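You operate a simulated robot arm through the tools that you are given. There is no shell and no other tool.

You run a simulated robot arm. Do the job below in one go: nothing can be reset, and whatever is moved stays where it is left.

JOB
Put things in order on the far end of the long table. At the end: the clear jar (marked "HEARTS") from the far end of the long table is on the white plate; the white name card (marked "Anca") from the far end of the long table stands where the clear jar stood; the clear cup from the far end of the long table stands where the white name card stood; the green cake pop from the far end of the long table stands where the clear cup stood; whatever was shut is shut again. Leave all else as you found it, and nothing knocked over. Set down upright: jar.

The check looks at the end state, three seconds after you hand in, the way a careful person would. Anything else that was tipped, shoved, dropped, spilled or broken makes it a failure.

ROBOT AND FRAMES
A 7-joint arm with a two-finger parallel gripper, fixed in place. Base frame: the origin is on the floor under the middle of its stand, x ahead of it, y to its left, z up; the work surface is at about z = 0.75. Units: m, degrees, N and s.
With the tool pointing down near the work surface it reaches from about 0.2 to 0.68 m from the base axis. Its first joint turns from -66.0 to 66.0 degrees. Payload 2.4 kg.
The tool frame sits at the grasp point between the pads (the TCP): z along the fingers, y along the line on which they close. The tips reach 0.03 m beyond it. Largest opening 0.094 m; finger width 0.028, thickness 0.01; the body of the gripper, 0.05 by 0.096 m, starts 0.055 m behind the TCP.
Orientation is told as [roll, pitch, yaw] about the base's x, y, z axes, in that order, counted from this pose: with the fingers straight down and closing along the base's y, the tool's x points along the base's -x, its y along +y and its z along -z.

CONTROLS
- The arm moves only by the tool play_rows. Its arguments are lists of equal length, an entry for each row: "offset": the shift along the tool's x, y, z in units of 25 mm (1.0 is 25 mm), a list of three; "dr": the turn, a rotation vector about the tool's x, y, z in units of 8 degrees (1.0 is 8 degrees), a list of three; "grip": the closure, from 0 (fully open) to 1 (shut). In form: {"offset": [[dx, dy, dz], ...], "dr": [[ax, ay, az], ...], "grip": [grip, ...]}. A call has 1 to 20 rows; each row shifts and turns the commanded pose from where the row before left it, along the tool's axes as they then stand. A call with a number of a shift or a turn outside -1 to 1 is refused whole. Rows are played at 5 a second. More than 0.05 m and 8.6 degrees between two rows, or a gripper value outside its range, and nothing of the call is played. A pose out of reach is approached as far as the arm can. The call stops where the force on the tool passes 40 N (or 10 N more than at its start, if that is more) or the arm is blocked; 0.2 s more then pass. Each finger travels about 0.153 m/s and halts on what it meets, pressing with about 44 N; the grip force reading is that of the motor and also rises with nothing between the fingers. The clock runs only during rows and for 0.2 s after the last one: add rows that do not move to give the fingers time. The reply holds the time, the measured pose of the TCP, the force on the tool along the base axes, the opening and the grip force, in the units named above and with some noise, with the torque about the TCP (base axes, N m) and any sound that the robot's microphone picked up.
- Cameras (640 x 400 px; columns grow to the right, rows downward): "scene" is fixed at [0.0506, 0.5059, 1.4227]; the picture's right is [-0.43, -0.90, 0.00], its down [-0.68, 0.32, -0.66] and it looks along [0.59, -0.28, -0.76] (base axes); focal length 312 px, centre (320, 200). "wrist" rides on the gripper at [0.076, 0.014, -0.102] in the tool frame; the picture's right is [-0.18, 0.98, 0.00], its down [-0.75, -0.14, -0.64] and it looks along [-0.63, -0.12, 0.77] (tool axes); focal length 243 px, centre (320, 200). There is no depth. A picture from a camera that has moved, and an enlarged one, comes with that camera's place and axes in the base frame and with its lens.
- snapshot(camera): a new picture of that camera. No time passes.
- zoom(camera, box): a new picture of the part [left, top, right, bottom] of that camera's present view, enlarged. No time passes.
- job_done(): hands the job in; it is judged then, once.

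Nothing tells you positions but the pictures and the camera data. Unless the task says otherwise, let go and move clear before handing in.

The tools are called as name(argument=value, ...) on one line, values as JSON. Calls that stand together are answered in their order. play_rows: Moves the arm, as the interface text tells. Its arguments: {"type":"object","properties":{"offset":{"type":"array","items":{"type":"array","items":{"type":"number"}}},"dr":{"type":"array","items":{"type":"array","items":{"type":"number"}}},"grip":{"type":"array","items":{"type":"number"}}},"required":["offset","dr","grip"]} The other tools are called the same way: snapshot (camera) takes a picture; zoom (camera, box) takes an enlarged picture of a part of a camera's view; job_done () hands the job in.

At the start:

```text
clock: 0.0
ee_pos: [0.3446, 0.04, 1.0764]
tool_rot: [0.0, 0.0, 0.0]
wrist_force: [0.0, -0.6, 0.0]
moment: [-0.01, 0.05, -0.01]
width: 0.094
gripper_force: 0.0
```

scene: 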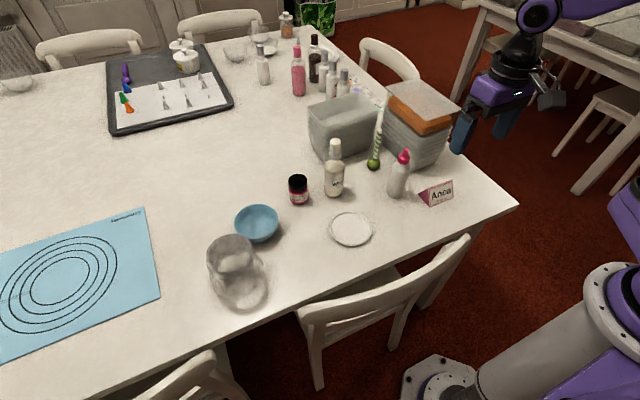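
wrist: 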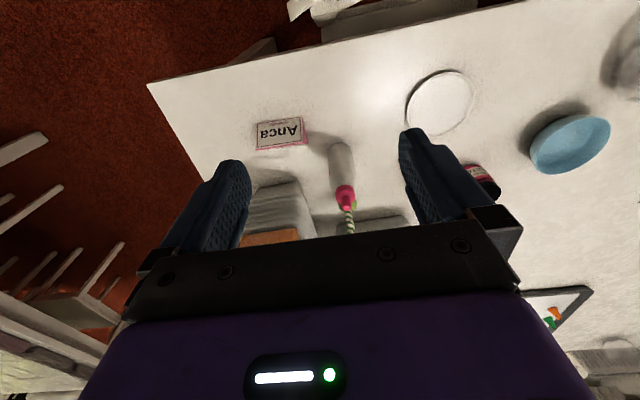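

I see a table with a plate, a name card, bottles, a small jar with red label, a clear glass-like object and a green cake pop. I'll zoom in to identify each one before moving.

zoom(camera="scene", box=[270, 130, 470, 255])

zoom(camera="scene", box=[180, 190, 380, 315])

zoom(camera="scene", box=[220, 0, 420, 125])

zoom(camera="wrist", box=[230, 60, 640, 316])

```text
3.20 times, centred on (370, 192) of scene
camera zoom: at [0.0506, 0.5059, 1.4227], right [-0.43, -0.9, 0.0], down [-0.68, 0.32, -0.66], along [0.59, -0.28, -0.76], focal length 998 px, centre (160, 224)
```

zoom: 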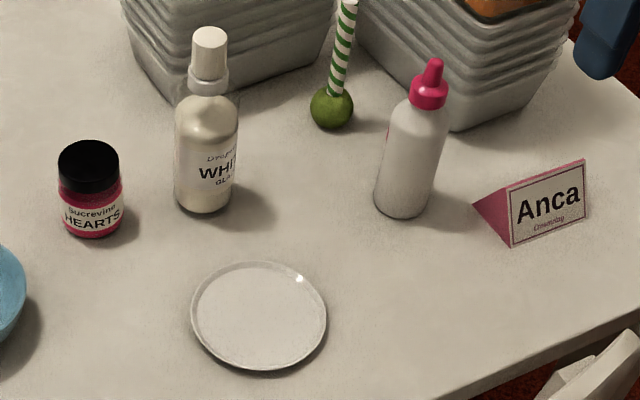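

```text
3.20 times, centred on (280, 252) of scene
camera zoom: at [0.0506, 0.5059, 1.4227], right [-0.43, -0.9, 0.0], down [-0.68, 0.32, -0.66], along [0.59, -0.28, -0.76], focal length 998 px, centre (448, 32)
```

zoom: 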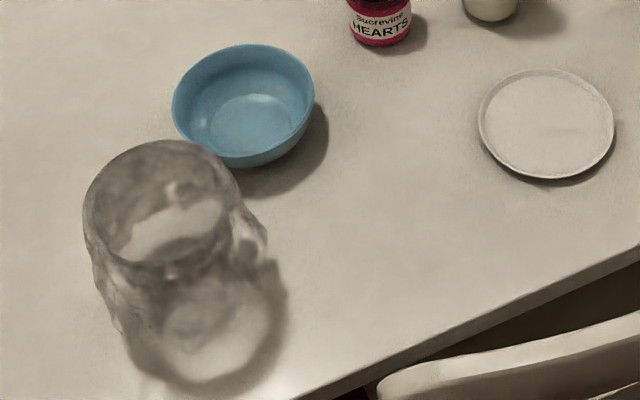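

```text
3.20 times, centred on (320, 62) of scene
camera zoom: at [0.0506, 0.5059, 1.4227], right [-0.43, -0.9, 0.0], down [-0.68, 0.32, -0.66], along [0.59, -0.28, -0.76], focal length 998 px, centre (320, 640)
```

zoom: 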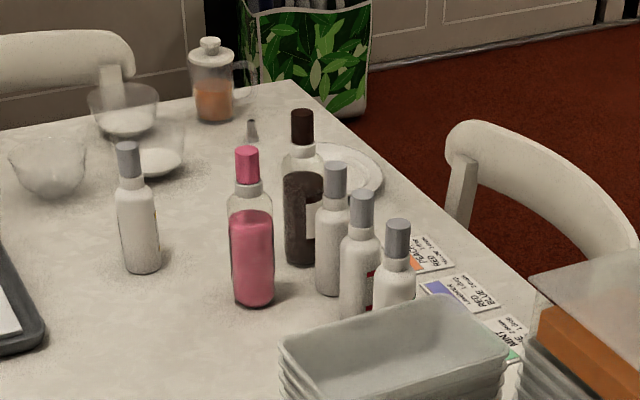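

```text
1.56 times, centred on (435, 188) of wrist
camera zoom: at [0.2704, 0.0547, 1.179], right [0.18, 0.98, 0.0], down [0.75, -0.14, 0.64], along [0.63, -0.12, -0.77], focal length 379 px, centre (140, 219)
```

zoom: 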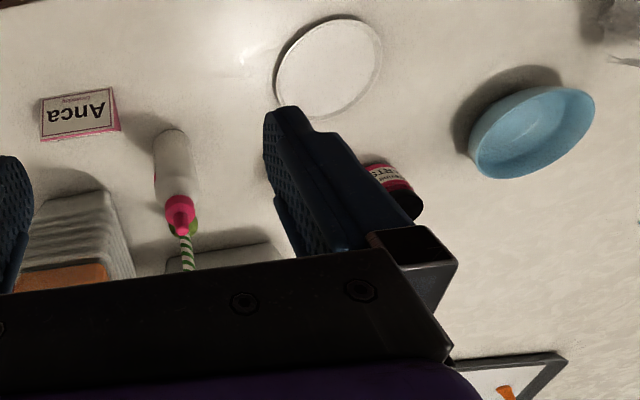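

The HEARTS jar is near (0.61, 0.31), the plate near (0.45, 0.23), the card near (0.44, -0.05), the cake pop near (0.62, 0.05), and a big clear cup near (0.42, 0.53). I'll move the wrist camera over to look at the cup and jar more closely.

play_rows(offset=[[0.14, 1, 0], [0.14, 1, 0], [0.14, 1, 0], [0.14, 1, 0], [0.14, 1, 0], [0.14, 1, 0], [0.14, 1, 0], [0.14, 1, 0], [0.14, 1, 0], [0.14, 1, 0], [0.14, 1, 0], [0.14, 1, 0], [0.14, 0.8, 0], [0, 0, 0], [0, 0, 0], [0, 0, 0], [0, 0, 0], [0, 0, 0]], dr=[[0, 0, 0], [0, 0, 0], [0, 0, 0], [0, 0, 0], [0, 0, 0], [0, 0, 0], [0, 0, 0], [0, 0, 0], [0, 0, 0], [0, 0, 0], [0, 0, 0], [0, 0, 0], [0, 0, 0], [0, 0, -1], [0, 0, -1], [0, 0, -1], [0, 0, -1], [0, 0, 0]], grip=[0, 0, 0, 0, 0, 0, 0, 0, 0, 0, 0, 0, 0, 0, 0, 0, 0, 0])

snapshot(camera="wrist")

snapshot(camera="scene")

```text
clock: 3.8
ee_pos: [0.3002, 0.3608, 1.0766]
tool_rot: [0.0, 0.0, 32.1]
wrist_force: [-0.5, -0.4, -0.6]
moment: [-0.01, -0.02, 0.02]
width: 0.0941
gripper_force: 0.0
```

```text
taken
camera wrist: at [0.2292, 0.3318, 1.179], right [-0.37, 0.93, 0.0], down [0.71, 0.28, 0.64], along [0.6, 0.23, -0.77], focal length 243 px, centre (320, 200)
```

wrist: 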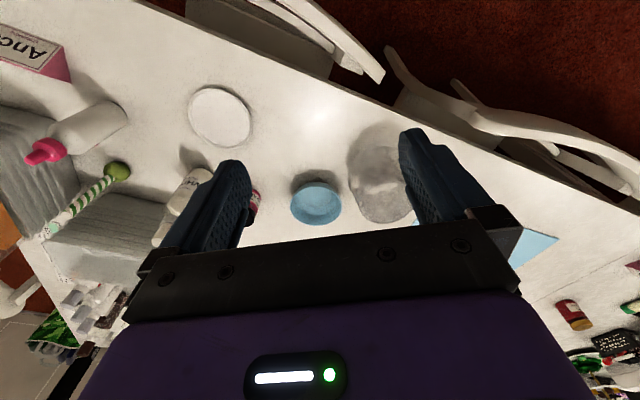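

```text
taken
```

scene: 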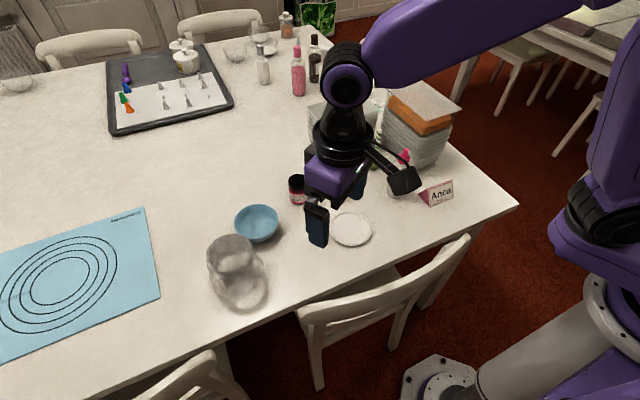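

The wrist view shows the cup at right of the bowl. I'll zoom in on it.

zoom(camera="wrist", box=[280, 100, 440, 240])

zoom(camera="wrist", box=[0, 60, 280, 260])

zoom(camera="scene", box=[190, 220, 286, 320])

```text
2.86 times, centred on (360, 170) of wrist
camera zoom: at [0.2292, 0.3318, 1.179], right [-0.37, 0.93, 0.0], down [0.71, 0.28, 0.64], along [0.6, 0.23, -0.77], focal length 693 px, centre (206, 286)
```

zoom: 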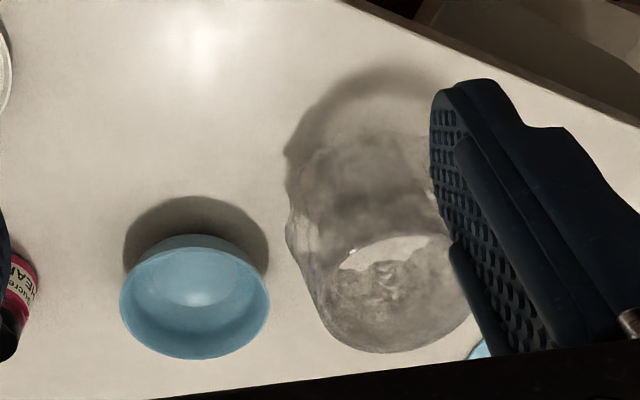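

```text
2.00 times, centred on (140, 160) of wrist
camera zoom: at [0.2292, 0.3318, 1.179], right [-0.37, 0.93, 0.0], down [0.71, 0.28, 0.64], along [0.6, 0.23, -0.77], focal length 485 px, centre (680, 280)
```

zoom: 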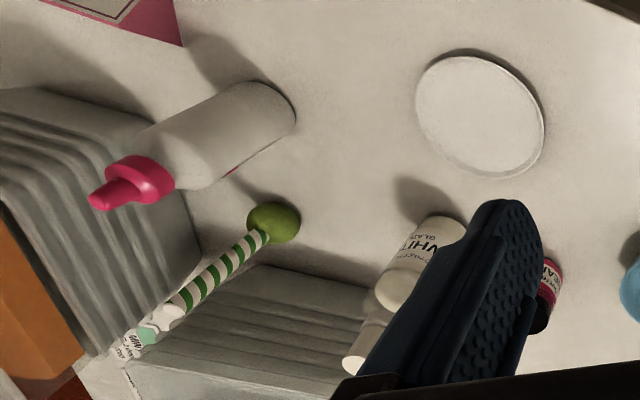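

```text
4.00 times, centred on (238, 270) of scene
camera zoom: at [0.0506, 0.5059, 1.4227], right [-0.43, -0.9, 0.0], down [-0.68, 0.32, -0.66], along [0.59, -0.28, -0.76], focal length 1247 px, centre (648, -80)
```

zoom: 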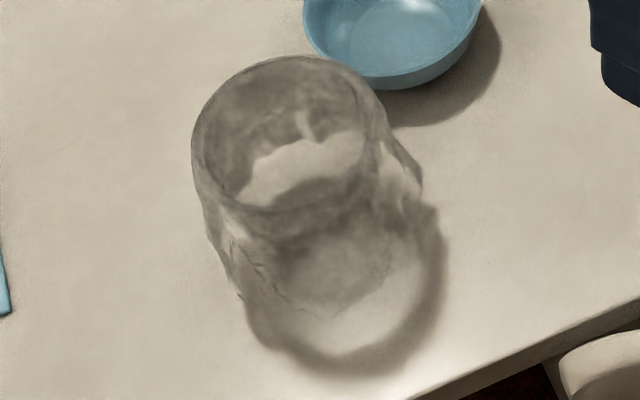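

The cup looks about 0.12 m tall with a rim around 0.09 m. I'll move closer to see its profile before deciding how to grip it.

play_rows(offset=[[-0.676, 0.268, 0.853], [-0.676, 0.268, 0.853], [-0.676, 0.268, 0.853], [-0.676, 0.268, 0.853], [-0.676, 0.268, 0.853], [0, 0, 0], [0, 0, 0], [0, 0, 0], [0, 0, 0]], dr=[[0, 0, 0], [0, 0, 0], [0, 0, 0], [0, 0, 0], [0, 0, 0], [0, 0, -1], [0, 0, -1], [0, 0, -0.3], [0, 0, 0]], grip=[0, 0, 0, 0, 0, 0, 0, 0, 0])

snapshot(camera="wrist")

zoom(camera="scene", box=[190, 200, 350, 300])

```text
clock: 5.8
ee_pos: [0.3539, 0.4339, 0.9696]
tool_rot: [0.0, 0.1, 50.4]
wrist_force: [-0.2, -0.7, -0.4]
moment: [0.04, -0.01, -0.01]
width: 0.0938
gripper_force: 0.1
```

```text
taken
camera wrist: at [0.2961, 0.3837, 1.0724], right [-0.64, 0.77, 0.0], down [0.59, 0.49, 0.64], along [0.49, 0.41, -0.77], focal length 243 px, centre (320, 200)
```

wrist: 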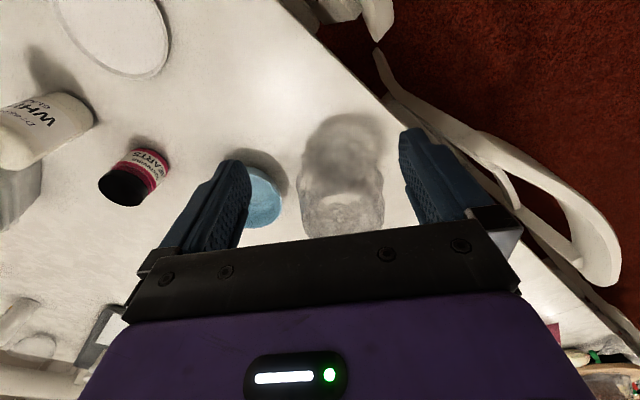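

```text
4.00 times, centred on (270, 250) of scene
camera zoom: at [0.0506, 0.5059, 1.4227], right [-0.43, -0.9, 0.0], down [-0.68, 0.32, -0.66], along [0.59, -0.28, -0.76], focal length 1247 px, centre (520, 0)
```

zoom: 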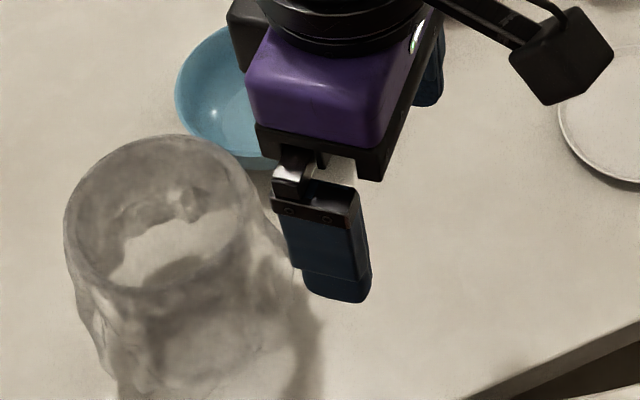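

zoom(camera="wrist", box=[240, 100, 420, 240])

zoom(camera="wrist", box=[50, 80, 230, 220])

```text
2.86 times, centred on (330, 170) of wrist
camera zoom: at [0.2961, 0.3837, 1.0724], right [-0.64, 0.77, 0.0], down [0.59, 0.49, 0.64], along [0.49, 0.41, -0.77], focal length 693 px, centre (291, 286)
```

zoom: 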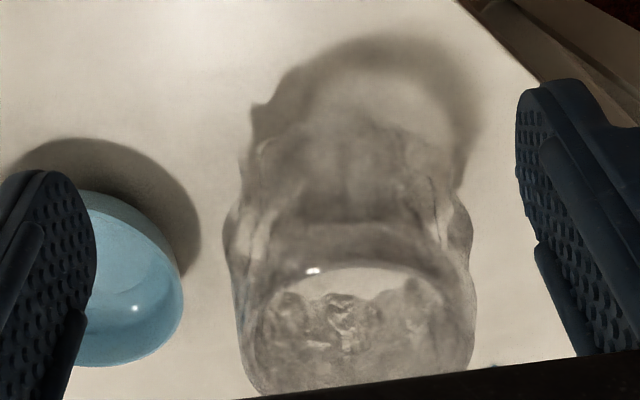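

```text
2.86 times, centred on (140, 150) of wrist
camera zoom: at [0.2961, 0.3837, 1.0724], right [-0.64, 0.77, 0.0], down [0.59, 0.49, 0.64], along [0.49, 0.41, -0.77], focal length 693 px, centre (834, 343)
```

zoom: 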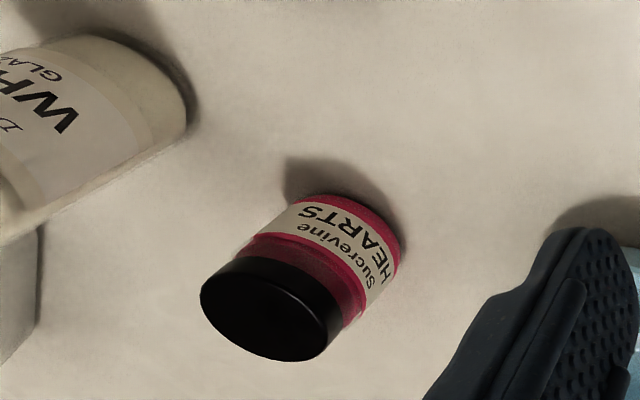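

The cup is bulgy, with a rim about 0.09–0.1 m across, so I'll lift it later by pinching the rim wall. First the HEARTS jar: I'll move above it and check alignment.

play_rows(offset=[[0, 0, 0], [0, 0, 0], [0, 0, 0], [-0.688, -0.917, 0], [-0.688, -0.917, 0], [-0.688, -0.917, 0], [-0.688, -0.917, 0], [-0.688, -0.917, 0], [-0.688, -0.917, 0], [-0.688, -0.917, 0], [-0.688, -0.917, 0], [-0.688, -0.917, 0], [-0.688, -0.917, 0], [0, 0, 0]], dr=[[0, 0, 1], [0, 0, 1], [0, 0, 1], [0, 0, 0], [0, 0, 0], [0, 0, 0], [0, 0, 0], [0, 0, 0], [0, 0, 0], [0, 0, 0], [0, 0, 0], [0, 0, 0], [0, 0, 0], [0, 0, 0]], grip=[0, 0, 0, 0, 0, 0, 0, 0, 0, 0, 0, 0, 0, 0])

snapshot(camera="wrist")

snapshot(camera="scene")

```text
clock: 8.8
ee_pos: [0.6099, 0.3051, 0.9705]
tool_rot: [0.0, 0.0, 26.4]
wrist_force: [-0.3, 0.7, -0.2]
moment: [-0.01, 0.04, 0.01]
width: 0.0939
gripper_force: 0.0
```

```text
taken
camera wrist: at [0.5373, 0.2835, 1.0727], right [-0.27, 0.96, 0.0], down [0.74, 0.21, 0.64], along [0.62, 0.17, -0.77], focal length 243 px, centre (320, 200)
```

wrist: 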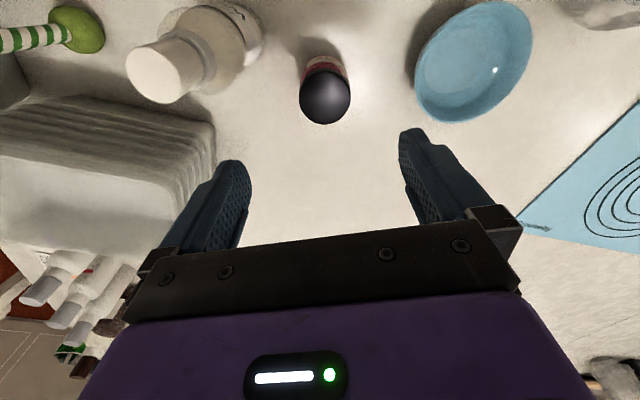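

```text
taken
```

scene: 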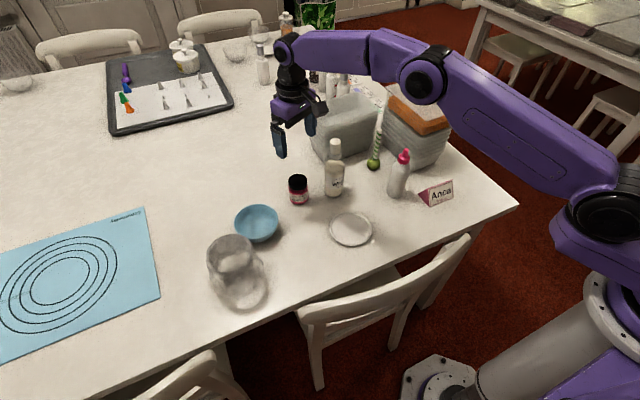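

The jar sits almost directly beneath the TCP at about (0.609, 0.310). I'll nudge 5 mm along tool y and descend with the fingers straddling it.

play_rows(offset=[[0, 0.2, 0], [0, 0, 0.9], [0, 0, 0.9], [0, 0, 0.9], [0, 0, 0.9], [0, 0, 0.9], [0, 0, 0]], dr=[[0, 0, 0], [0, 0, 0], [0, 0, 0], [0, 0, 0], [0, 0, 0], [0, 0, 0], [0, 0, 0]], grip=[0, 0, 0, 0, 0, 0, 0])

snapshot(camera="wrist")

zoom(camera="scene", box=[220, 100, 380, 225])

```text
clock: 10.4
ee_pos: [0.6067, 0.3099, 0.8566]
tool_rot: [0.0, 0.0, 26.4]
wrist_force: [0.2, -0.2, -0.2]
moment: [0.02, -0.01, 0.01]
width: 0.0942
gripper_force: 0.0
```

```text
taken
camera wrist: at [0.5341, 0.2881, 0.9599], right [-0.27, 0.96, 0.0], down [0.74, 0.21, 0.64], along [0.62, 0.17, -0.77], focal length 243 px, centre (320, 200)
```

wrist: 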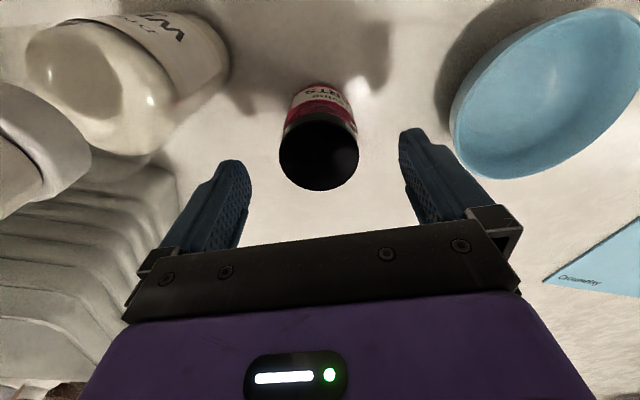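

```text
3.20 times, centred on (300, 162) of scene
camera zoom: at [0.0506, 0.5059, 1.4227], right [-0.43, -0.9, 0.0], down [-0.68, 0.32, -0.66], along [0.59, -0.28, -0.76], focal length 998 px, centre (384, 320)
```

zoom: 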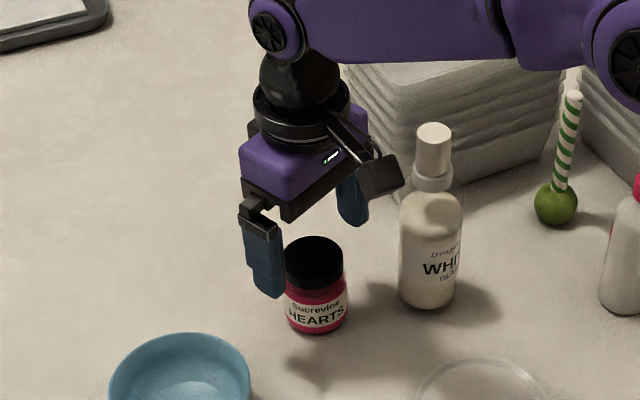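

The jar is centered between the fingers. I'll descend to grip height and close.

play_rows(offset=[[-0.1, 0, 0.94], [0, 0, 0.94], [0, 0, 0.94], [0, 0, 0], [0, 0, 0], [0, 0, 0], [0, 0, 0]], dr=[[0, 0, 0], [0, 0, 0], [0, 0, 0], [0, 0, 0], [0, 0, 0], [0, 0, 0], [0, 0, 0]], grip=[0, 0, 0, 0, 1, 1, 1])

zoom(camera="scene", box=[220, 100, 380, 225])

snapshot(camera="wrist")

```text
clock: 12.0
ee_pos: [0.6052, 0.3084, 0.7881]
tool_rot: [0.0, 0.0, 26.4]
wrist_force: [0.8, -0.6, 1.4]
moment: [-0.04, -0.03, 0.0]
width: 0.0564
gripper_force: 43.7
out of reach, approached as far as the arm can: row 3
```

```text
3.20 times, centred on (300, 162) of scene
camera zoom: at [0.0506, 0.5059, 1.4227], right [-0.43, -0.9, 0.0], down [-0.68, 0.32, -0.66], along [0.59, -0.28, -0.76], focal length 998 px, centre (384, 320)
```

zoom: 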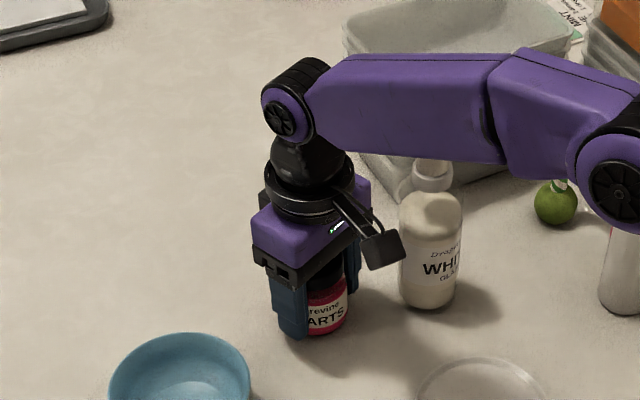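

```text
taken
camera wrist: at [0.5323, 0.287, 0.8908], right [-0.27, 0.96, 0.0], down [0.74, 0.21, 0.64], along [0.62, 0.17, -0.77], focal length 243 px, centre (320, 200)
```

wrist: 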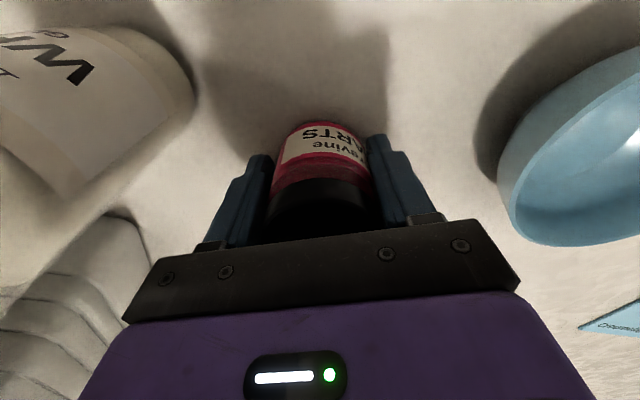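

The jar is gripped (0.056 m wide). I'll lift it clear of the bottles and carry it over the plate.

play_rows(offset=[[0, 0, -0.945], [0, 0, -0.945], [0, 0, -0.945], [0, 0, -0.945], [0, 0, -0.945], [0, 0, -0.945], [0, 0, -0.945], [0, 0, -0.945], [0, 0, -0.945], [0.911, -0.006, 0], [0.911, -0.006, 0], [0.911, -0.006, 0], [0.911, -0.006, 0], [0.911, -0.006, 0], [0.911, -0.006, 0], [0.911, -0.006, 0], [0.911, -0.006, 0], [0, 0, 0], [0, 0, 0]], dr=[[0, 0, 0], [0, 0, 0], [0, 0, 0], [0, 0, 0], [0, 0, 0], [0, 0, 0], [0, 0, 0], [0, 0, 0], [0, 0, 0], [0, 0, 0], [0, 0, 0], [0, 0, 0], [0, 0, 0], [0, 0, 0], [0, 0, 0], [0, 0, 0], [0, 0, 0], [0, 0, 0], [0, 0, 0]], grip=[1, 1, 1, 1, 1, 1, 1, 1, 1, 1, 1, 1, 1, 1, 1, 1, 1, 1, 1])

snapshot(camera="wrist")

snapshot(camera="scene")

```text
clock: 16.0
ee_pos: [0.4439, 0.2275, 1.0007]
tool_rot: [-0.1, 0.0, 26.3]
wrist_force: [-0.1, 0.1, -1.3]
moment: [-0.02, 0.01, 0.04]
width: 0.0562
gripper_force: 43.9
```

```text
taken
camera wrist: at [0.369, 0.2053, 1.1034], right [-0.27, 0.96, 0.0], down [0.74, 0.21, 0.64], along [0.62, 0.17, -0.77], focal length 243 px, centre (320, 200)
```

wrist: 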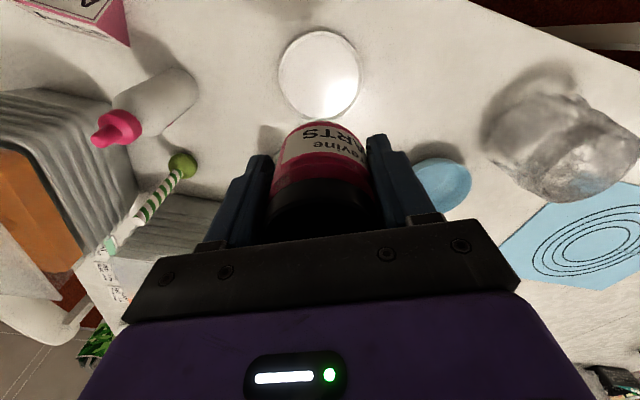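

```text
taken
```

scene: 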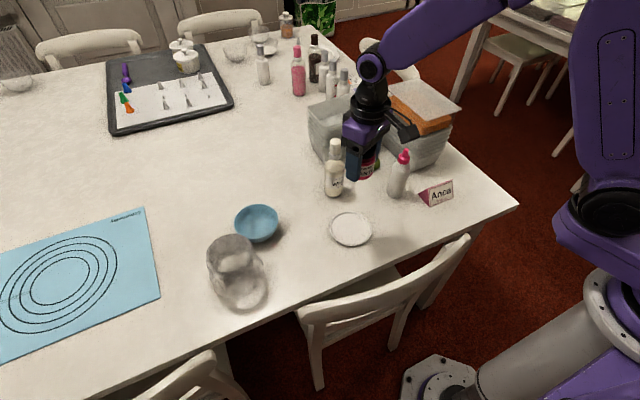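

The plate centre is exactly beneath the TCP. I'll lower the jar, first to just above the plate.

play_rows(offset=[[0.12, 0, 0.95], [0, 0, 0.95], [0, 0, 0.95], [0, 0, 0.95], [0, 0, 0.95], [0, 0, 0.95], [0, 0, 0.95], [0, 0, 0.95], [0, 0, 0]], dr=[[0, 0, 0], [0, 0, 0], [0, 0, 0], [0, 0, 0], [0, 0, 0], [0, 0, 0], [0, 0, 0], [0, 0, 0], [0, 0, 0]], grip=[1, 1, 1, 1, 1, 1, 1, 1, 1])

zoom(camera="scene", box=[290, 150, 450, 250])

snapshot(camera="wrist")

```text
clock: 18.0
ee_pos: [0.4392, 0.2263, 0.8097]
tool_rot: [0.0, -0.1, 26.5]
wrist_force: [-0.2, 0.5, -1.9]
moment: [0.01, 0.0, -0.04]
width: 0.0565
gripper_force: 43.5
```

```text
4.00 times, centred on (370, 200) of scene
camera zoom: at [0.0507, 0.5059, 1.4227], right [-0.43, -0.9, 0.0], down [-0.68, 0.32, -0.66], along [0.59, -0.28, -0.76], focal length 1247 px, centre (120, 200)
```

zoom: 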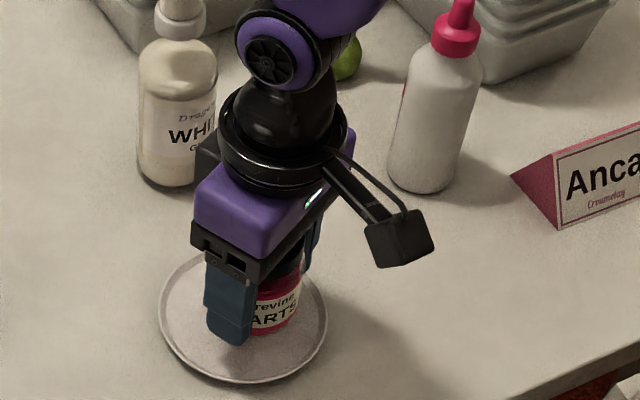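

```text
taken
camera wrist: at [0.3669, 0.2045, 0.9128], right [-0.27, 0.96, 0.0], down [0.74, 0.21, 0.64], along [0.62, 0.17, -0.77], focal length 243 px, centre (320, 200)
```

wrist: 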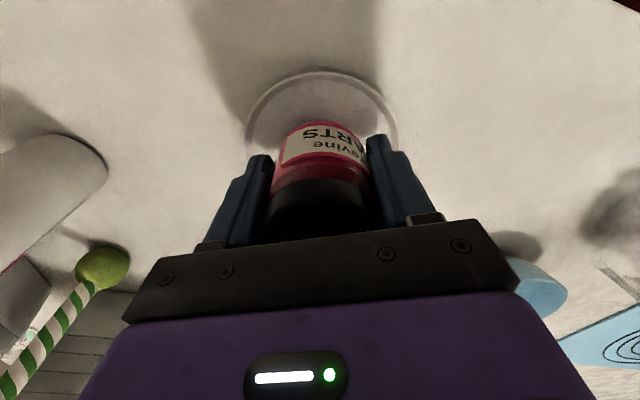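

The jar is just above the plate. I'll lower it in small steps, watching the force.

play_rows(offset=[[0, 0, 0.1], [0, 0, 0.1], [0, 0, 0.1], [0, 0, 0.1], [0, 0, 0.1], [0, 0, 0]], dr=[[0, 0, 0], [0, 0, 0], [0, 0, 0], [0, 0, 0], [0, 0, 0], [0, 0, 0]], grip=[1, 1, 1, 1, 1, 1])

zoom(camera="scene", box=[310, 180, 400, 250])

```text
clock: 19.4
ee_pos: [0.4395, 0.2251, 0.797]
tool_rot: [0.0, 0.0, 26.4]
wrist_force: [-0.1, 1.3, -1.8]
moment: [0.01, 0.06, -0.02]
width: 0.0561
gripper_force: 43.5
```

```text
5.71 times, centred on (355, 215) of scene
camera zoom: at [0.0507, 0.5059, 1.4227], right [-0.43, -0.9, 0.0], down [-0.68, 0.32, -0.66], along [0.59, -0.28, -0.76], focal length 1781 px, centre (120, 114)
```

zoom: 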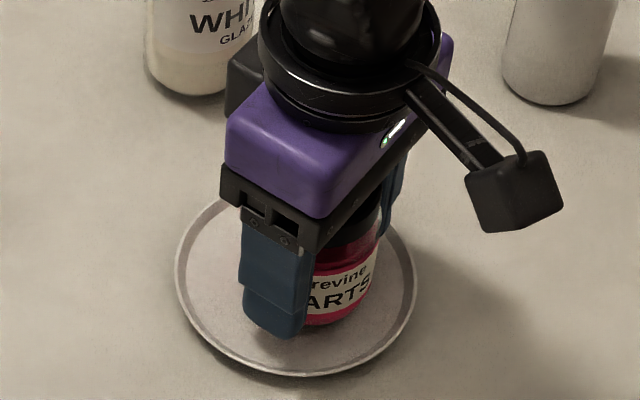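

No contact yet, so I'll continue lowering.

play_rows(offset=[[0, 0, 0.06], [0, 0, 0.06], [0, 0, 0]], dr=[[0, 0, 0], [0, 0, 0], [0, 0, 0]], grip=[1, 1, 1])

```text
clock: 20.2
ee_pos: [0.4409, 0.2265, 0.7953]
tool_rot: [0.0, 0.0, 26.4]
wrist_force: [-0.5, 0.2, -1.3]
moment: [-0.02, -0.01, 0.01]
width: 0.0564
gripper_force: 43.9
```

play_rows(offset=[[0, 0, 0.06], [0, 0, 0]], dr=[[0, 0, 0], [0, 0, 0]], grip=[1, 1])

```text
clock: 20.8
ee_pos: [0.4397, 0.2259, 0.7938]
tool_rot: [-0.2, -0.1, 26.4]
wrist_force: [-2.3, -1.7, 12.7]
moment: [-0.03, 0.09, 0.14]
width: 0.0563
gripper_force: 44.1
```

The jar has touched the plate. I'll ease off slightly, open just enough to release it, and lift straight up.

play_rows(offset=[[0, 0, -0.04], [0, 0, 0], [0, 0, 0], [0, 0, 0], [0, 0, -0.3], [0, 0, -0.6], [0, 0, -0.9], [0, 0, -0.9], [0, 0, -0.9], [0, 0, -0.9], [0, 0, -0.9], [0, 0, -0.9], [0, 0, -0.9], [0, 0, 0]], dr=[[0, 0, 0], [0, 0, 0], [0, 0, 0], [0, 0, 0], [0, 0, 0], [0, 0, 0], [0, 0, 0], [0, 0, 0], [0, 0, 0], [0, 0, 0], [0, 0, 0], [0, 0, 0], [0, 0, 0], [0, 0, 0]], grip=[1, 0.25, 0.25, 0.25, 0.25, 0.25, 0.25, 0.25, 0.1, 0, 0, 0, 0, 0])

snapshot(camera="wrist")

zoom(camera="scene", box=[290, 130, 490, 255])

```text
clock: 23.8
ee_pos: [0.4402, 0.2254, 0.9748]
tool_rot: [0.0, -0.1, 26.4]
wrist_force: [0.7, 0.8, 0.5]
moment: [0.01, 0.03, -0.01]
width: 0.094
gripper_force: 0.0
```

```text
taken
camera wrist: at [0.3664, 0.2039, 1.077], right [-0.27, 0.96, 0.0], down [0.74, 0.21, 0.64], along [0.62, 0.17, -0.77], focal length 243 px, centre (320, 200)
```

wrist: 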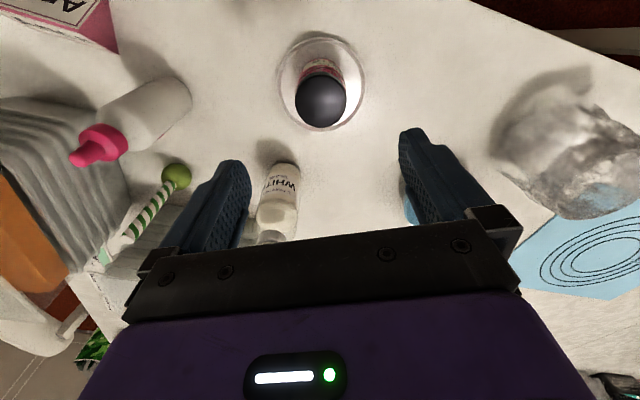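

```text
3.20 times, centred on (390, 192) of scene
camera zoom: at [0.0506, 0.5059, 1.4227], right [-0.43, -0.9, 0.0], down [-0.68, 0.32, -0.66], along [0.59, -0.28, -0.76], focal length 998 px, centre (96, 224)
```

zoom: 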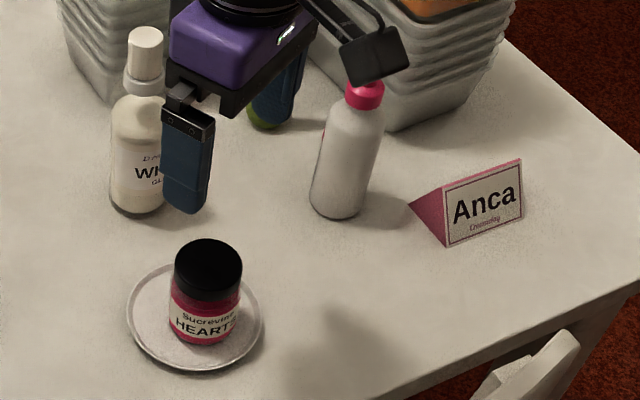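

The jar stands upright on the plate. Next I'll go over the name card with yaw 0 and look at it from above.

play_rows(offset=[[0, 0, 0], [0, 0, 0], [0, 0, 0], [0, 0, 0], [0, -0.99, 0], [0, -0.99, 0], [0, -0.99, 0], [0, -0.99, 0], [0, -0.99, 0], [0, -0.99, 0], [0, -0.99, 0], [0, -0.99, 0], [0, -0.99, 0], [0, -0.99, 0], [0, -0.99, 0], [0, 0, 0]], dr=[[0, 0, 0.825], [0, 0, 0.825], [0, 0, 0.825], [0, 0, 0.825], [0, 0, 0], [0, 0, 0], [0, 0, 0], [0, 0, 0], [0, 0, 0], [0, 0, 0], [0, 0, 0], [0, 0, 0], [0, 0, 0], [0, 0, 0], [0, 0, 0], [0, 0, 0]], grip=[0, 0, 0, 0, 0, 0, 0, 0, 0, 0, 0, 0, 0, 0, 0, 0])

snapshot(camera="wrist")

zoom(camera="wrist", box=[240, 40, 400, 140])

zoom(camera="scene", box=[290, 80, 490, 255])

```text
clock: 27.2
ee_pos: [0.4387, -0.0485, 0.9751]
tool_rot: [0.0, 0.0, 0.1]
wrist_force: [0.2, -0.5, -0.3]
moment: [0.0, 0.01, -0.03]
width: 0.0938
gripper_force: 0.1
```

```text
taken
camera wrist: at [0.3645, -0.0343, 1.0768], right [0.18, 0.98, 0.0], down [0.75, -0.14, 0.64], along [0.63, -0.12, -0.77], focal length 243 px, centre (320, 200)
```

wrist: 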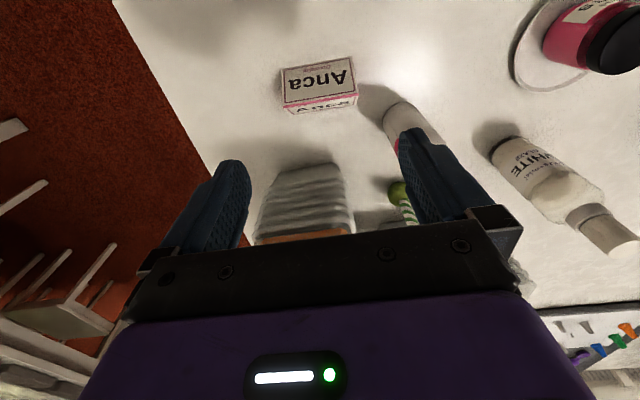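

```text
4.00 times, centred on (320, 90) of wrist
camera zoom: at [0.3645, -0.0343, 1.0768], right [0.18, 0.98, 0.0], down [0.75, -0.14, 0.64], along [0.63, -0.12, -0.77], focal length 970 px, centre (320, 640)
```

zoom: 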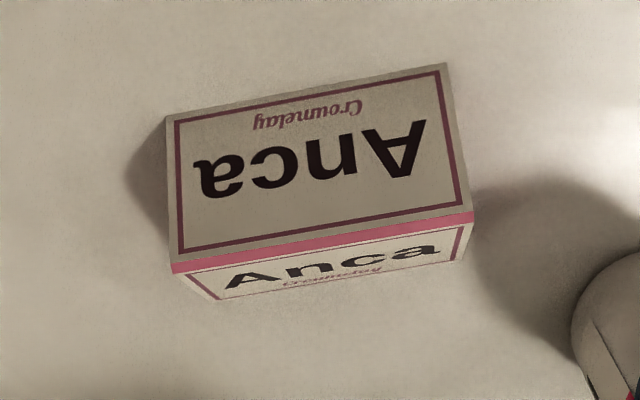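

```text
2.29 times, centred on (390, 168) of scene
camera zoom: at [0.0507, 0.5059, 1.4227], right [-0.43, -0.9, 0.0], down [-0.68, 0.32, -0.66], along [0.59, -0.28, -0.76], focal length 712 px, centre (160, 274)
```

zoom: 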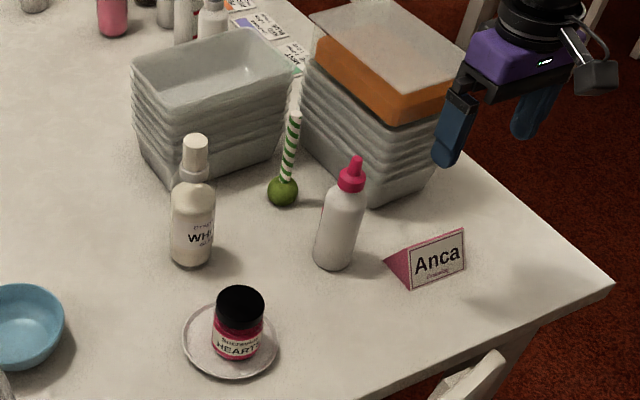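

The card's centre is at about (0.450, -0.050), 0.083 m long along y. I'll align, descend to just above its ridge, and verify the finger clearance at both ends.

play_rows(offset=[[-0.35, -0.06, 0], [0, 0, 0.9], [0, 0, 0.9], [0, 0, 0.9], [0, 0, 0.9], [0, 0, 0.9], [0, 0, 0.9], [0, 0, 0]], dr=[[0, 0, 0], [0, 0, 0], [0, 0, 0], [0, 0, 0], [0, 0, 0], [0, 0, 0], [0, 0, 0], [0, 0, 0]], grip=[0, 0, 0, 0, 0, 0, 0, 0])

snapshot(camera="wrist")

zoom(camera="scene", box=[380, 130, 500, 225])

```text
clock: 29.0
ee_pos: [0.4487, -0.0484, 0.8394]
tool_rot: [0.0, 0.0, 0.0]
wrist_force: [-0.7, 0.3, -0.6]
moment: [0.02, -0.01, 0.03]
width: 0.0941
gripper_force: 0.0
```

```text
taken
camera wrist: at [0.3732, -0.0343, 0.9414], right [0.18, 0.98, 0.0], down [0.75, -0.14, 0.64], along [0.63, -0.12, -0.77], focal length 243 px, centre (320, 200)
```

wrist: 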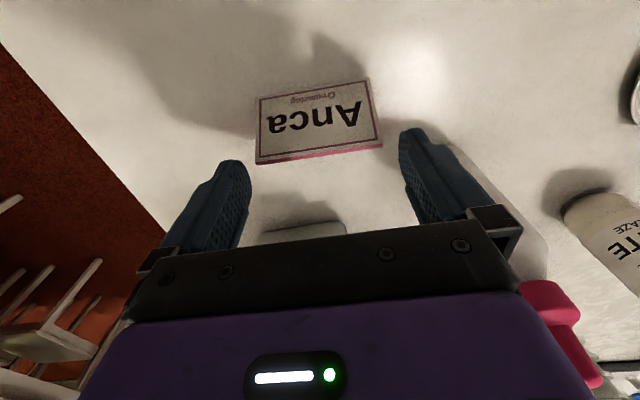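

```text
4.21 times, centred on (440, 178) of scene
camera zoom: at [0.0506, 0.5059, 1.4227], right [-0.43, -0.9, 0.0], down [-0.68, 0.32, -0.66], along [0.59, -0.28, -0.76], focal length 1312 px, centre (-185, 295)
```

zoom: 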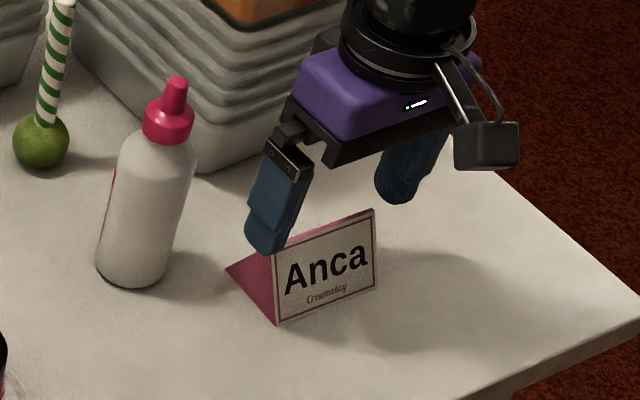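

The card is centred to within about 3 mm; I'll correct y and a slight yaw, descend around the ends and close.

play_rows(offset=[[0, -0.1, 0], [0, 0, 0.55], [0, 0, 0.55], [0, 0, 0.55], [0, 0, 0.55], [0, 0, 0]], dr=[[0, 0, 0.19], [0, 0, 0], [0, 0, 0], [0, 0, 0], [0, 0, 0], [0, 0, 0]], grip=[0, 0, 0, 0, 0, 0])

snapshot(camera="wrist")

zoom(camera="scene", box=[380, 130, 500, 225])

```text
clock: 30.4
ee_pos: [0.4482, -0.0516, 0.7831]
tool_rot: [0.0, 0.0, -1.6]
wrist_force: [0.2, 0.2, 0.5]
moment: [-0.02, 0.0, -0.02]
width: 0.0942
gripper_force: 0.0
```

```text
taken
camera wrist: at [0.3738, -0.0357, 0.8861], right [0.21, 0.98, 0.0], down [0.75, -0.16, 0.64], along [0.63, -0.14, -0.77], focal length 243 px, centre (320, 200)
```

wrist: 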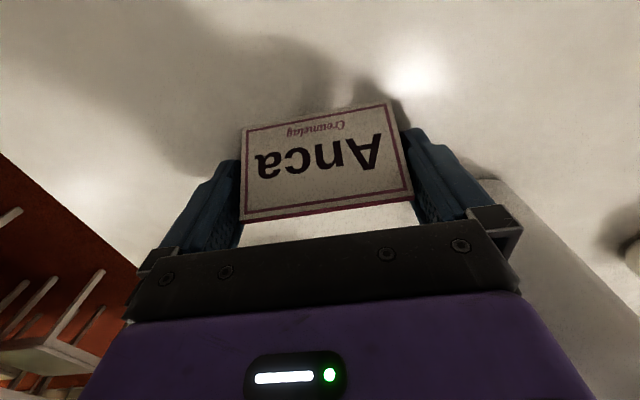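

```text
4.21 times, centred on (440, 178) of scene
camera zoom: at [0.0506, 0.5059, 1.4227], right [-0.43, -0.9, 0.0], down [-0.68, 0.32, -0.66], along [0.59, -0.28, -0.76], focal length 1312 px, centre (-185, 295)
```

zoom: 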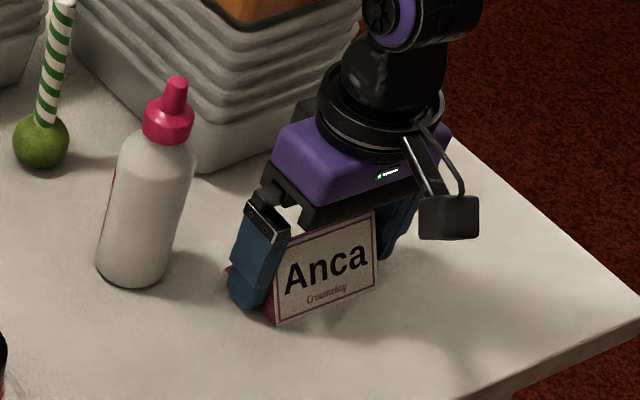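

Both fingers are around the card's ends. Closing now.

play_rows(offset=[[0, 0, 0], [0, 0, 0], [0, 0, 0]], dr=[[0, 0, 0], [0, 0, 0], [0, 0, 0]], grip=[0.15, 1, 1])

snapshot(camera="wrist")

```text
clock: 31.2
ee_pos: [0.4493, -0.0504, 0.7848]
tool_rot: [0.0, -0.1, -1.6]
wrist_force: [0.2, -0.6, 0.7]
moment: [-0.01, 0.0, -0.02]
width: 0.087
gripper_force: 44.1
```

```text
taken
camera wrist: at [0.3738, -0.0357, 0.8863], right [0.21, 0.98, 0.0], down [0.75, -0.16, 0.64], along [0.63, -0.14, -0.77], focal length 243 px, centre (320, 200)
```

wrist: 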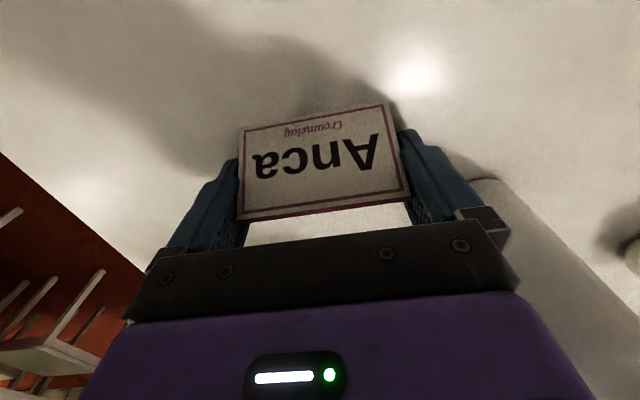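

The card is gripped (0.087 m). I'll lift it well clear and swing across at height.

play_rows(offset=[[0, 0, -0.5], [0, 0, -0.9], [0, 0, -0.95], [0, 0, -0.95], [0, 0, -0.95], [0, 0, -0.95], [0, 0, -0.95], [0, 0, -0.95], [0, 0, -0.95], [0, 0, -0.95], [0, 0, -0.5], [0, 0, 0]], dr=[[0, 0, 0], [0, 0, 0], [0, 0, 0], [0, 0, 0], [0, 0, 0], [0, 0, 0], [0, 0, 0], [0, 0, 0], [0, 0, 0], [0, 0, 0], [0, 0, 0], [0, 0, 0]], grip=[1, 1, 1, 1, 1, 1, 1, 1, 1, 1, 1, 1])

snapshot(camera="wrist")

snapshot(camera="scene")

```text
clock: 33.8
ee_pos: [0.4474, -0.0503, 1.022]
tool_rot: [-0.1, 0.0, -1.6]
wrist_force: [0.3, 0.5, 0.0]
moment: [0.03, 0.03, 0.01]
width: 0.0873
gripper_force: 43.8
```

```text
taken
camera wrist: at [0.3736, -0.0349, 1.1246], right [0.21, 0.98, 0.0], down [0.75, -0.16, 0.64], along [0.63, -0.14, -0.77], focal length 243 px, centre (320, 200)
```

wrist: 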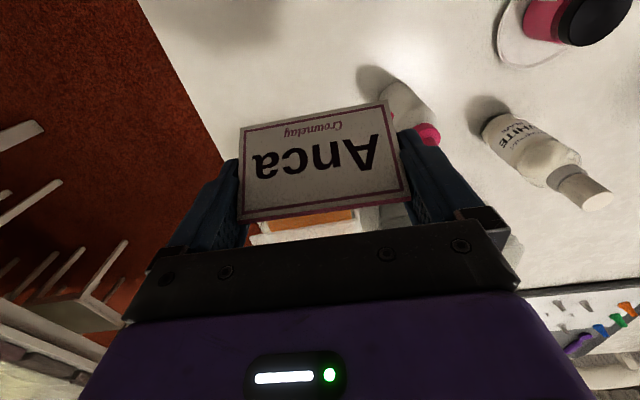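

```text
taken
```

scene: 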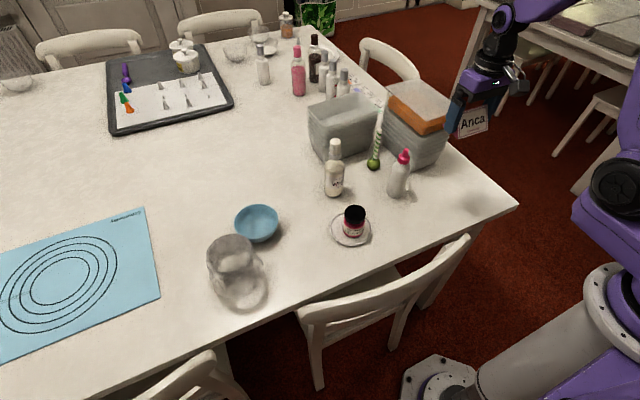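

The card is lifted cleanly. Next I'll carry it in +y to the jar's old lane.

play_rows(offset=[[0.08, 0.95, 0], [0.08, 0.95, 0], [0.08, 0.95, 0], [0.08, 0.95, 0], [0.08, 0.95, 0], [0.08, 0.95, 0], [0.08, 0.95, 0], [0.08, 0.95, 0], [0.08, 0.95, 0], [0.08, 0.95, 0], [0.08, 0.95, 0], [0.08, 0.95, 0], [0.08, 0.95, 0], [0.08, 0.95, 0], [0.08, 0.95, 0], [0, 0, 0]], dr=[[0, 0, 0], [0, 0, 0], [0, 0, 0], [0, 0, 0], [0, 0, 0], [0, 0, 0], [0, 0, 0], [0, 0, 0], [0, 0, 0], [0, 0, 0], [0, 0, 0], [0, 0, 0], [0, 0, 0], [0, 0, 0], [0, 0, 0], [0, 0, 0]], grip=[1, 1, 1, 1, 1, 1, 1, 1, 1, 1, 1, 1, 1, 1, 1, 1])

play_rows(offset=[[-0.88, 0.02, 0], [-0.88, 0.02, 0], [-0.88, 0.02, 0], [-0.88, 0.02, 0], [-0.88, 0.02, 0], [-0.88, 0.02, 0], [-0.88, 0.02, 0], [-0.88, 0.02, 0], [0, 0, 0]], dr=[[0, 0, 0], [0, 0, 0], [0, 0, 0], [0, 0, 0], [0, 0, 0], [0, 0, 0], [0, 0, 0], [0, 0, 0], [0, 0, 0]], grip=[1, 1, 1, 1, 1, 1, 1, 1, 1])

snapshot(camera="wrist")

snapshot(camera="scene")

```text
clock: 37.2
ee_pos: [0.4278, 0.306, 1.0216]
tool_rot: [0.0, -0.1, -1.6]
wrist_force: [-0.8, -1.0, 0.1]
moment: [0.03, 0.0, -0.04]
width: 0.0872
gripper_force: 44.3
```

```text
clock: 39.2
ee_pos: [0.603, 0.3061, 1.0233]
tool_rot: [0.0, 0.0, -1.6]
wrist_force: [-0.4, 0.3, 0.4]
moment: [0.03, 0.03, -0.01]
width: 0.0876
gripper_force: 43.9
```

```text
taken
camera wrist: at [0.5293, 0.3216, 1.1246], right [0.21, 0.98, 0.0], down [0.75, -0.16, 0.64], along [0.63, -0.14, -0.77], focal length 243 px, centre (320, 200)
```

wrist: 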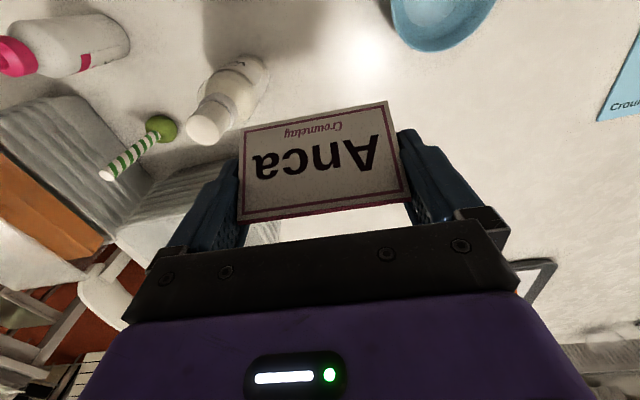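

```text
taken
```

scene: 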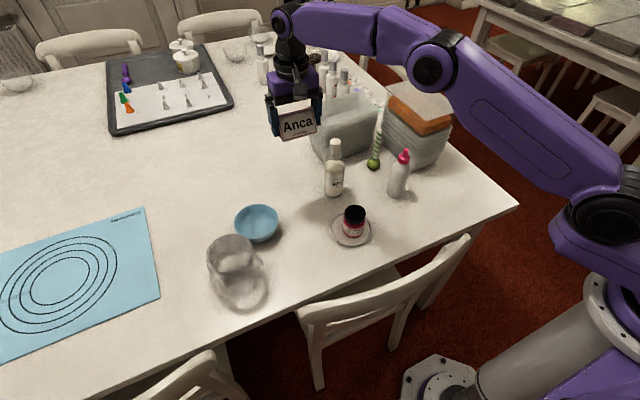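

Card is above the jar's old spot. I'll lower it to just above the table.

play_rows(offset=[[0, 0.1, 0.89], [0, 0, 0.89], [0, 0, 0.89], [0, 0, 0.89], [0, 0, 0.89], [0, 0, 0.89], [0, 0, 0.89], [0, 0, 0.89], [0, 0, 0.89], [0, 0, 0.7], [0, 0, 0]], dr=[[0, 0, 0], [0, 0, 0], [0, 0, 0], [0, 0, 0], [0, 0, 0], [0, 0, 0], [0, 0, 0], [0, 0, 0], [0, 0, 0], [0, 0, 0], [0, 0, 0]], grip=[1, 1, 1, 1, 1, 1, 1, 1, 1, 1, 1])

zoom(camera="scene", box=[220, 110, 380, 225])

snapshot(camera="wrist")

```text
clock: 41.6
ee_pos: [0.6036, 0.3076, 0.8052]
tool_rot: [0.0, -0.1, -1.6]
wrist_force: [0.0, 0.2, 0.6]
moment: [0.02, -0.01, 0.02]
width: 0.087
gripper_force: 44.0
```

```text
3.48 times, centred on (300, 168) of scene
camera zoom: at [0.0506, 0.5059, 1.4227], right [-0.43, -0.9, 0.0], down [-0.68, 0.32, -0.66], along [0.59, -0.28, -0.76], focal length 1084 px, centre (390, 313)
```

zoom: 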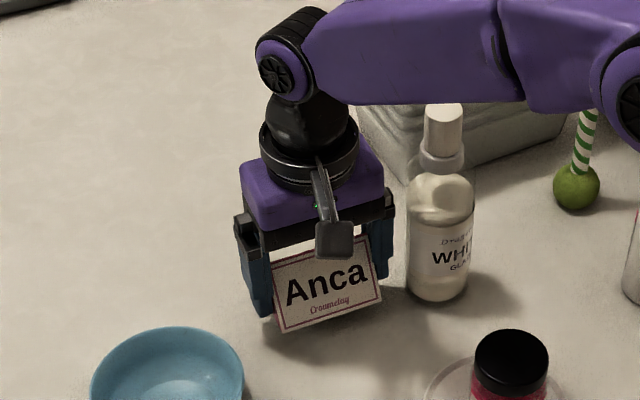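

```text
taken
camera wrist: at [0.5295, 0.3236, 0.9075], right [0.21, 0.98, 0.0], down [0.75, -0.16, 0.64], along [0.63, -0.14, -0.77], focal length 243 px, centre (320, 200)
```

wrist: 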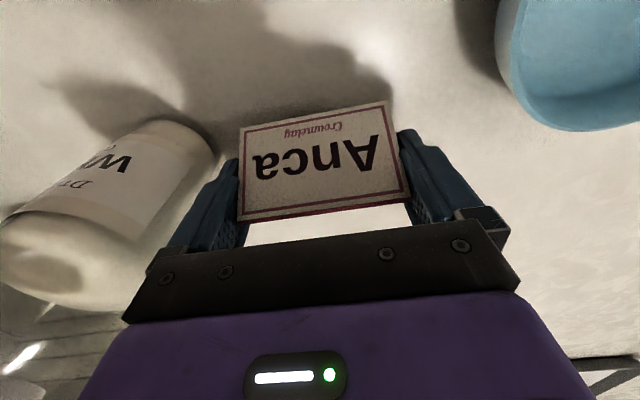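

Lowering the last 2 cm gently.

play_rows(offset=[[0, 0, 0.25], [0, 0, 0.25], [0, 0, 0.15], [0, 0, 0.06], [0, 0, 0]], dr=[[0, 0, 0], [0, 0, 0], [0, 0, 0], [0, 0, 0], [0, 0, 0]], grip=[1, 1, 1, 1, 1])

```text
clock: 42.8
ee_pos: [0.6037, 0.307, 0.7872]
tool_rot: [0.0, 0.1, -1.6]
wrist_force: [-0.3, -0.4, -0.4]
moment: [-0.01, -0.01, -0.04]
width: 0.087
gripper_force: 43.8
```

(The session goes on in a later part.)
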